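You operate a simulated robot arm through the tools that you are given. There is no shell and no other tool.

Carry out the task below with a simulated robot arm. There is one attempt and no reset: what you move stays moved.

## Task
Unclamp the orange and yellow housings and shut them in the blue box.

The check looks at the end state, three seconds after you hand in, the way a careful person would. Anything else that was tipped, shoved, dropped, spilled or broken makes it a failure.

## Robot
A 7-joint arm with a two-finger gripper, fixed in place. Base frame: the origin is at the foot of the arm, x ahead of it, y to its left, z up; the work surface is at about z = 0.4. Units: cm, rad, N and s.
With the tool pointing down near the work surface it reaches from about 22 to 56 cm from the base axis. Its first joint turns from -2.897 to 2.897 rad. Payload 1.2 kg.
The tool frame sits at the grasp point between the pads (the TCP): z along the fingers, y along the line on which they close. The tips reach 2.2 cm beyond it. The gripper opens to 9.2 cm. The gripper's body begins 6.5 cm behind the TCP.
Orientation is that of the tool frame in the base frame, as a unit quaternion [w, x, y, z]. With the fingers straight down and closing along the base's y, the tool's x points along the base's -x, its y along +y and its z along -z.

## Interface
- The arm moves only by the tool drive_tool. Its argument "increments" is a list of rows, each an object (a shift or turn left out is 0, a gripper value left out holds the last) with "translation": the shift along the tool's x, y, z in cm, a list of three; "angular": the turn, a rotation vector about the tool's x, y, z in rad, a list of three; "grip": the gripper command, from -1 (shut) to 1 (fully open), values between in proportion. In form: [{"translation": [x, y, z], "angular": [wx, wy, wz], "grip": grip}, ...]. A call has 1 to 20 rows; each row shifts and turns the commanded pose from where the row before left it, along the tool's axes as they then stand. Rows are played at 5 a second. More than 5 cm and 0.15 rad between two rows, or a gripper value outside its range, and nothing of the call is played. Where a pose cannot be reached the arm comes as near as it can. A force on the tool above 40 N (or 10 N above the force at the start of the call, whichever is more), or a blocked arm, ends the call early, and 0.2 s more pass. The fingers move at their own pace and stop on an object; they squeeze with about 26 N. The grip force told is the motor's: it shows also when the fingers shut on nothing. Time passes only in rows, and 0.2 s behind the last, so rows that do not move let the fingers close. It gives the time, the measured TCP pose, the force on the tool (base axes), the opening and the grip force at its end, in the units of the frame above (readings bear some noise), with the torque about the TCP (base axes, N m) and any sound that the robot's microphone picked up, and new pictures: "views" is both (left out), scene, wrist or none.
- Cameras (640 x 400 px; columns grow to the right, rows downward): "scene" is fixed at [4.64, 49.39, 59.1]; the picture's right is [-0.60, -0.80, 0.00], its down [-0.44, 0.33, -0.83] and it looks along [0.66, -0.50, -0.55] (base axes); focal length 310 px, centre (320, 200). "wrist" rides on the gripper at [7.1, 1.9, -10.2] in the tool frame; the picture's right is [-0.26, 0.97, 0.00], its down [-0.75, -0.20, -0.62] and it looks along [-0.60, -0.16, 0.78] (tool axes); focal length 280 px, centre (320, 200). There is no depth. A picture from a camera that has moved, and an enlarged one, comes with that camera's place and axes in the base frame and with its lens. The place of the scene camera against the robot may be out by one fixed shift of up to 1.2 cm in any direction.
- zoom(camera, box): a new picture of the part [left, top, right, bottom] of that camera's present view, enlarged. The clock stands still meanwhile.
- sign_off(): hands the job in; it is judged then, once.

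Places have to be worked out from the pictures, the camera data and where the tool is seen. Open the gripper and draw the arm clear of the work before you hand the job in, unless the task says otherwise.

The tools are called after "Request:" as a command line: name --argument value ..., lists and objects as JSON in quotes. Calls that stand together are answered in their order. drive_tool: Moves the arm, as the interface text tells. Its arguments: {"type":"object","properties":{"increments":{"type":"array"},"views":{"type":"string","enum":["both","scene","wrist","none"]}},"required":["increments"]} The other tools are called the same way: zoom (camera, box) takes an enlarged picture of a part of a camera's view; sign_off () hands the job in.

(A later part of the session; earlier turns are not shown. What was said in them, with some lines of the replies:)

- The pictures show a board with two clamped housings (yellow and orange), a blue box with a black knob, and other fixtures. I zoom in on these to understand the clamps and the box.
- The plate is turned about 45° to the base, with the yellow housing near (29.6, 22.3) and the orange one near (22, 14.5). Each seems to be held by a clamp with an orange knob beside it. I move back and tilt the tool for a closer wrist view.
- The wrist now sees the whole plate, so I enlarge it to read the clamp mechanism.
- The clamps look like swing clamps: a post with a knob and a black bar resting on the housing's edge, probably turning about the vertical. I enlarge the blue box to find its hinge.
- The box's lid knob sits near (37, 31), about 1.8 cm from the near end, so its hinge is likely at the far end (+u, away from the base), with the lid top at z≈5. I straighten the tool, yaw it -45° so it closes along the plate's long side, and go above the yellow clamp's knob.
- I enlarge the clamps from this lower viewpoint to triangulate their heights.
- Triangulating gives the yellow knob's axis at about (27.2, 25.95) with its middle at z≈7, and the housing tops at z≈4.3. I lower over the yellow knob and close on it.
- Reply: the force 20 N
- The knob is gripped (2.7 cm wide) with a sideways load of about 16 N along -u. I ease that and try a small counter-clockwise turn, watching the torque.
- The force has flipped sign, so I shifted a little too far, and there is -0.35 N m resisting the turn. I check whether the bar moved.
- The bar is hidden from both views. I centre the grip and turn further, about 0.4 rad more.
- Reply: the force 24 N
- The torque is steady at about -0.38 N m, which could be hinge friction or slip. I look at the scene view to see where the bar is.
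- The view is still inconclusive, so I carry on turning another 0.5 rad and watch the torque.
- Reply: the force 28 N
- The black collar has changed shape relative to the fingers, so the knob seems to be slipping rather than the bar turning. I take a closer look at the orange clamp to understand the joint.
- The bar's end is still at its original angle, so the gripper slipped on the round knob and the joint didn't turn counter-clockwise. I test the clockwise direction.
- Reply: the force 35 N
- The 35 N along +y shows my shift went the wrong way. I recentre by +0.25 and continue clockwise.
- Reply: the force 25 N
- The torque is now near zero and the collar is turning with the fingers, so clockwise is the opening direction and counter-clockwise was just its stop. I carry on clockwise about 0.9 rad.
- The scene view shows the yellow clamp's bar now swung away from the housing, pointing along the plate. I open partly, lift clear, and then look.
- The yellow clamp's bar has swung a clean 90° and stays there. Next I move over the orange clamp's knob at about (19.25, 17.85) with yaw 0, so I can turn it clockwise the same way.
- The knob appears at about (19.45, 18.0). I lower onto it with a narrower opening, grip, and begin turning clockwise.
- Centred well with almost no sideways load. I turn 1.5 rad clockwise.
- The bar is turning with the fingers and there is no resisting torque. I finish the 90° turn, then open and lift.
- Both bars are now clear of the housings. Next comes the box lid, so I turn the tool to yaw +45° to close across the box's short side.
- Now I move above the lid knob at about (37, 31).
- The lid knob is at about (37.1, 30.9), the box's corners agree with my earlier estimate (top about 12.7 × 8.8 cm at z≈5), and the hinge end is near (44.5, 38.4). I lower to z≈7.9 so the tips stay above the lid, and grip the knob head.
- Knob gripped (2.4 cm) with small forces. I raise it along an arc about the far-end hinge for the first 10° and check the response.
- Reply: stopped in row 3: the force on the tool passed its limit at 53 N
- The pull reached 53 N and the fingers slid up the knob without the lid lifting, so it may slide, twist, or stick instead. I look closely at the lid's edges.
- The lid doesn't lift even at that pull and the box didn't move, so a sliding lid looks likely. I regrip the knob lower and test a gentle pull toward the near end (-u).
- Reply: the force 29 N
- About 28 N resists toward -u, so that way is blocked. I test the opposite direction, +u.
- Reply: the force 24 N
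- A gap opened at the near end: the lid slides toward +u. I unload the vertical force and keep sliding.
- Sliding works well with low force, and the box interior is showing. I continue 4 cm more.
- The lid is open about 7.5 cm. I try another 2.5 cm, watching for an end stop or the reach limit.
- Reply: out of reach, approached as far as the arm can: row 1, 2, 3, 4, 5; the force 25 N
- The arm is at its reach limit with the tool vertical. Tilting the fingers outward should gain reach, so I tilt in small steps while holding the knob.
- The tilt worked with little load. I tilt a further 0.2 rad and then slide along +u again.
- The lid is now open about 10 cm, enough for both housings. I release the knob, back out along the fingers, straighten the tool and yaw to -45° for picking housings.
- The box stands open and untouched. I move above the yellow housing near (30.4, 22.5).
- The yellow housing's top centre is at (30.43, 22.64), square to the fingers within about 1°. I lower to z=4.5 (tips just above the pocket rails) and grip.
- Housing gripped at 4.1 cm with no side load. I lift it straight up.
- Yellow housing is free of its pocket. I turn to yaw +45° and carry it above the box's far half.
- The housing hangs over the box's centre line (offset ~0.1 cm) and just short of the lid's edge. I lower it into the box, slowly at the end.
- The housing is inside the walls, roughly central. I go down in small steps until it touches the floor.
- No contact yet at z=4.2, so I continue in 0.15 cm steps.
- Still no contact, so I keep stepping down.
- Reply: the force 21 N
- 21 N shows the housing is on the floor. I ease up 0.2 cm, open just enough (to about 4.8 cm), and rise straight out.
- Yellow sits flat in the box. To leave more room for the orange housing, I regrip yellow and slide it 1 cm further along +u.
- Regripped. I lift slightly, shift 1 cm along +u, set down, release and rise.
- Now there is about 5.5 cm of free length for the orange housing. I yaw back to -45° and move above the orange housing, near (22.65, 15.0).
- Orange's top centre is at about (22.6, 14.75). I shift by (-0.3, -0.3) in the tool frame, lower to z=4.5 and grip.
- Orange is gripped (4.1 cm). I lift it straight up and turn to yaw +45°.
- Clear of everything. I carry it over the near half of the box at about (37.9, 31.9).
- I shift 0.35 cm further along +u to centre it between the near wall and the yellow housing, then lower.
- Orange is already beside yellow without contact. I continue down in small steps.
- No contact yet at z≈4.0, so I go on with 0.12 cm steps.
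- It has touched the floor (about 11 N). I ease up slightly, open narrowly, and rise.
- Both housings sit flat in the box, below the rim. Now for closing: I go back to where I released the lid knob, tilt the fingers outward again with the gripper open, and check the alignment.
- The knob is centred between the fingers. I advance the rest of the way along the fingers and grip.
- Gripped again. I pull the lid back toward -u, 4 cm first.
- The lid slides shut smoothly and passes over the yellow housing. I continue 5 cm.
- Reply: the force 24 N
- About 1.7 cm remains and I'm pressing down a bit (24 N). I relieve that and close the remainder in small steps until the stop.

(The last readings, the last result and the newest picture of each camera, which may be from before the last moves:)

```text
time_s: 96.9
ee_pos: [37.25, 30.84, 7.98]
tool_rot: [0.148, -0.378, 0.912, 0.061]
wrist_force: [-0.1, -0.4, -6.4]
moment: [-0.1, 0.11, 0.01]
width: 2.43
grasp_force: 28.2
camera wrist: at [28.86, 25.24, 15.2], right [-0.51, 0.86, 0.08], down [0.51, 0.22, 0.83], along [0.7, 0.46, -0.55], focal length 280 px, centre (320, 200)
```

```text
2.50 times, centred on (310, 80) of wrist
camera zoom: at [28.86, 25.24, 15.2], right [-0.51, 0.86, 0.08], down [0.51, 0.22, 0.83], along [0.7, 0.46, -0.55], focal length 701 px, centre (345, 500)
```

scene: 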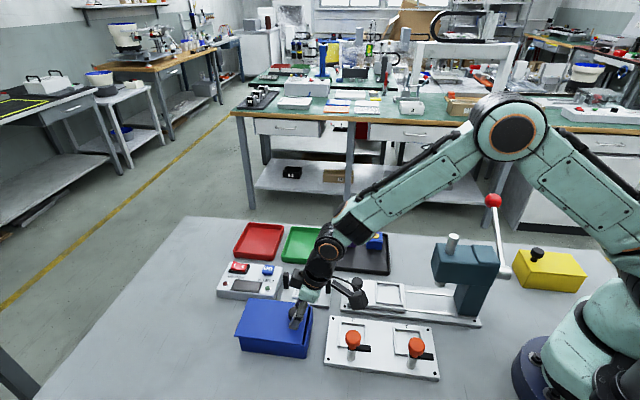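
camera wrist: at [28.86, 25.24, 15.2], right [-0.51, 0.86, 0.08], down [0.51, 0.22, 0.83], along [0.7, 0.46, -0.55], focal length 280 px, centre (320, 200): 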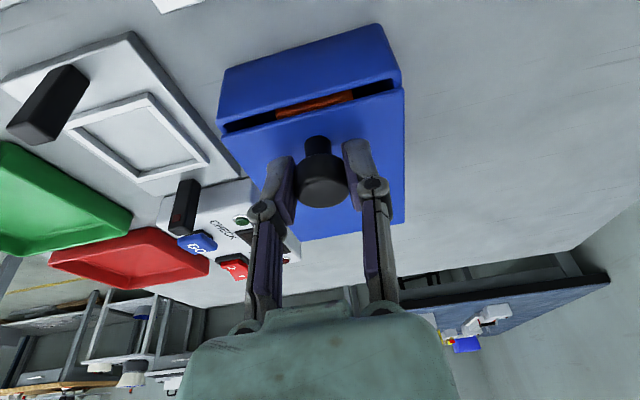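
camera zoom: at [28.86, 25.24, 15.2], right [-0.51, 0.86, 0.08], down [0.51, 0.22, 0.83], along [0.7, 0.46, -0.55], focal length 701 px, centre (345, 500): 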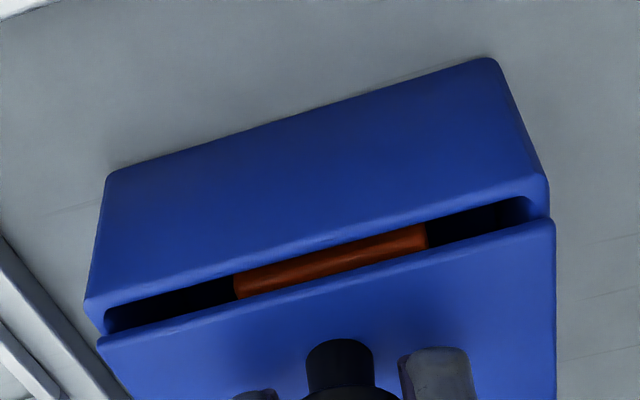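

A gap of roughly 1 cm remains. I keep pulling in 0.25 cm steps toward the stop.

Request:
drive_tool --increments '[{"translation": [0.28, 0, -0.09]}, {"translation": [0.24, 0, -0.08]}, {"translation": [0.24, 0, -0.08]}, {"translation": [0.2, 0, -0.07]}, {}]'

Request:
zoom --camera "scene" --box '[210, 270, 330, 370]'

Request:
zoom --camera "wrist" --box '[190, 0, 430, 160]'

```text
time_s: 98.1
ee_pos: [36.62, 30.44, 8.01]
tool_rot: [0.151, -0.378, 0.911, 0.063]
wrist_force: [8.0, 12.8, -26.2]
moment: [0.07, -0.03, -0.02]
width: 2.44
grasp_force: 28.1
camera wrist: at [28.22, 24.59, 15.28], right [-0.51, 0.86, 0.09], down [0.51, 0.22, 0.83], along [0.7, 0.47, -0.54], focal length 280 px, centre (320, 200)
```

scene: 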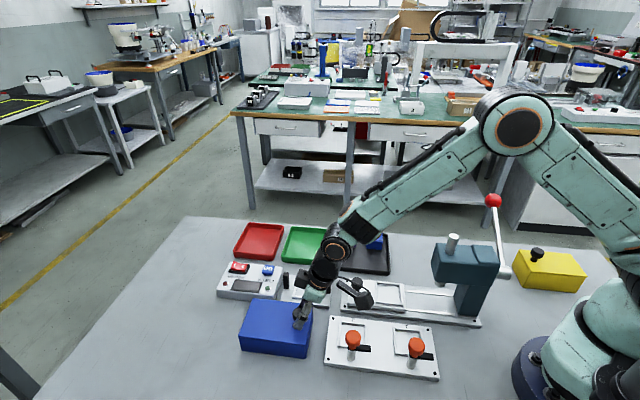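
wrist: 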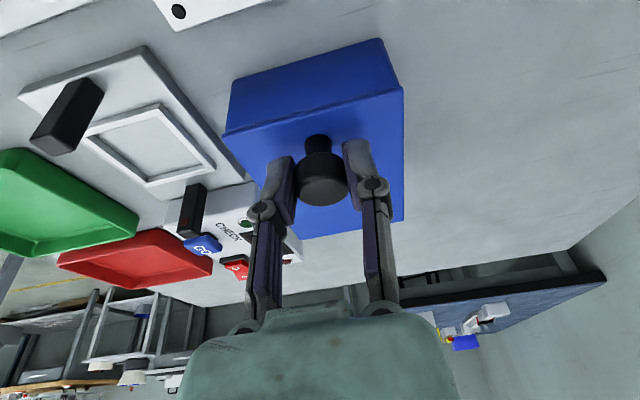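

```text
4.00 times, centred on (270, 320) of scene
camera zoom: at [4.64, 49.39, 59.1], right [-0.6, -0.8, 0.0], down [-0.44, 0.33, -0.83], along [0.66, -0.5, -0.55], focal length 1240 px, centre (520, -280)
```

zoom: 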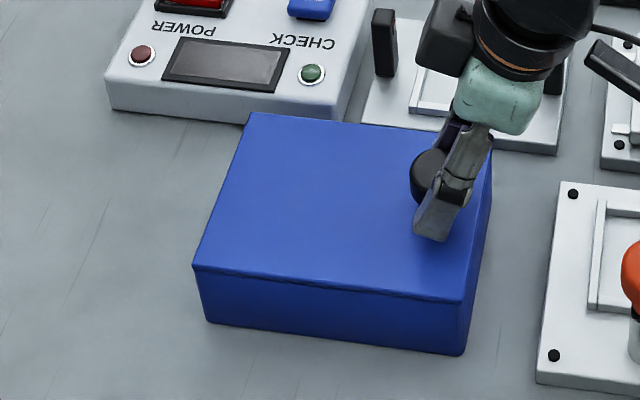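

```text
2.50 times, centred on (310, 80) of wrist
camera zoom: at [28.22, 24.59, 15.28], right [-0.51, 0.86, 0.09], down [0.51, 0.22, 0.83], along [0.7, 0.47, -0.54], focal length 701 px, centre (345, 500)
```

zoom: 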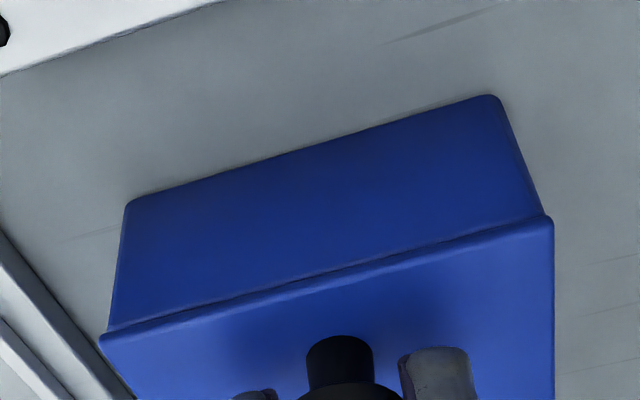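

The lid is shut against its stop with its lip overhanging just as at the start. I release the knob and back away along the fingers.

Request:
drive_tool --increments '[{"translation": [-0.1, 0, 0.1]}, {"grip": 0.0}, {"grip": 0.3}, {"grip": 0.3}, {"translation": [0, 0, -2]}, {"translation": [0, 0, -3.5]}, {"translation": [0, 0, -4]}, {"translation": [0, 0, -4]}, {"angular": [0, 0.115, 0]}, {"angular": [0, 0.115, 0]}, {"angular": [0, 0.11, 0]}, {"translation": [0, 0, -4], "grip": 1}, {"translation": [3, -4, 0]}, {"translation": [3, -4, 0]}, {}]'

Request:
zoom --camera "scene" --box '[200, 220, 450, 385]'

Request:
zoom --camera "scene" --box '[230, 290, 326, 365]'

```text
time_s: 101.3
ee_pos: [34.91, 17.5, 24.88]
tool_rot: [-0.006, -0.383, 0.924, -0.003]
wrist_force: [0.3, -0.3, 0.2]
moment: [0.04, -0.04, 0.02]
width: 9.2
grasp_force: 0.1
camera wrist: at [28.74, 13.87, 34.99], right [-0.5, 0.87, 0.0], down [0.68, 0.39, 0.61], along [0.54, 0.3, -0.79], focal length 280 px, centre (320, 200)
```

scene: 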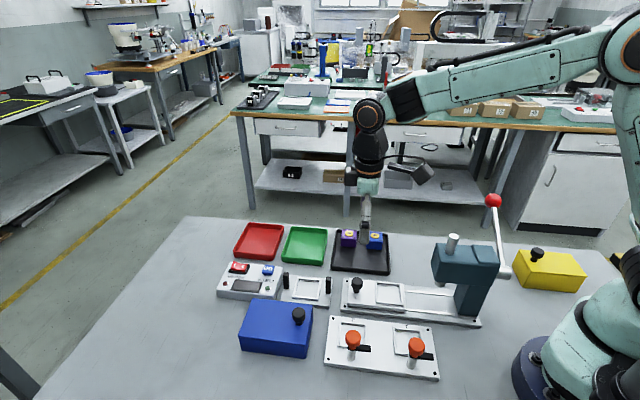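
wrist: 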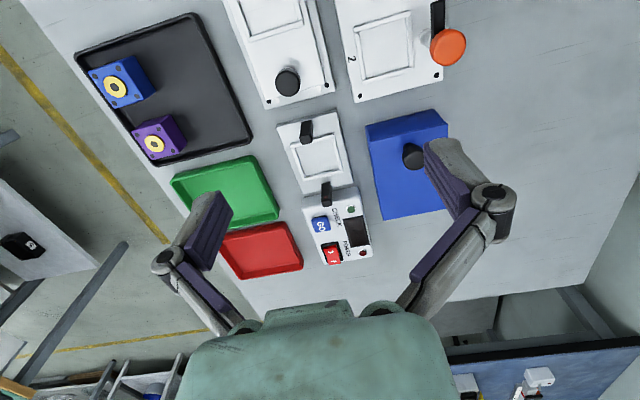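

```text
2.42 times, centred on (325, 302) of scene
camera zoom: at [4.64, 49.39, 59.1], right [-0.6, -0.8, 0.0], down [-0.44, 0.33, -0.83], along [0.66, -0.5, -0.55], focal length 751 px, centre (308, -48)
```

zoom: 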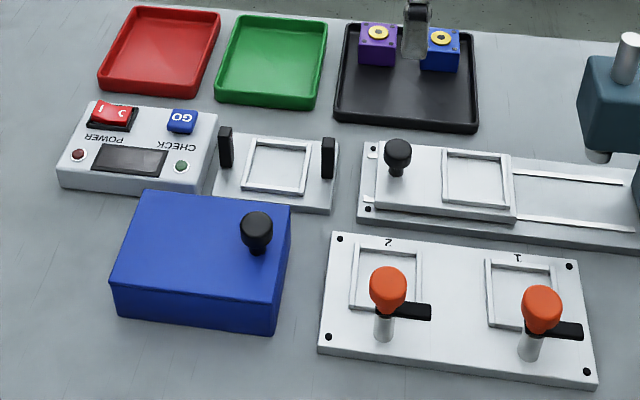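

```text
5.33 times, centred on (278, 328) of scene
camera zoom: at [4.64, 49.39, 59.1], right [-0.6, -0.8, 0.0], down [-0.44, 0.33, -0.83], along [0.66, -0.5, -0.55], focal length 1653 px, centre (544, -480)
```

zoom: 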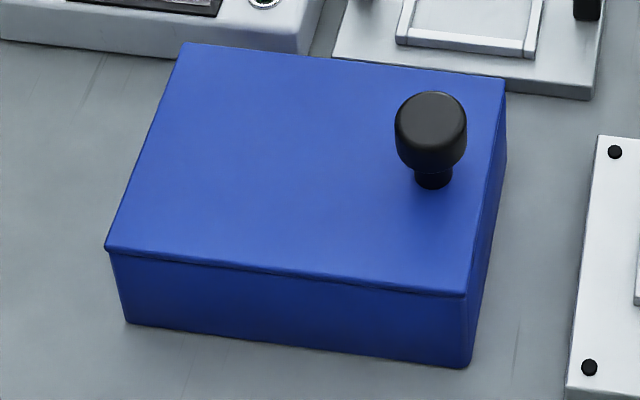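

The box looks just as it did at the start, with the lid fully shut. Both pockets are empty, nothing else has moved, and the arm is open and clear, so I hand the job in.

Request:
sign_off

```text
The job is handed in.
```

The orange and yellow housings are unclamped and shut inside the blue box, and I've handed the job in.

- **Clamps:** each one opened by turning its knob 90° clockwise. Both are still swung open, and both pockets are empty.
- **Box:** its lid slides rather than lifts. While working that out I pulled upward on the knob, which peaked at 53 N and stopped that call. The fingers slipped on the knob, and the box didn't move.
- **End state:** both housings sit flat on the box floor, and the lid is back against its stop, matching the starting picture. I saw nothing else moved, and the arm is clear with the gripper open.
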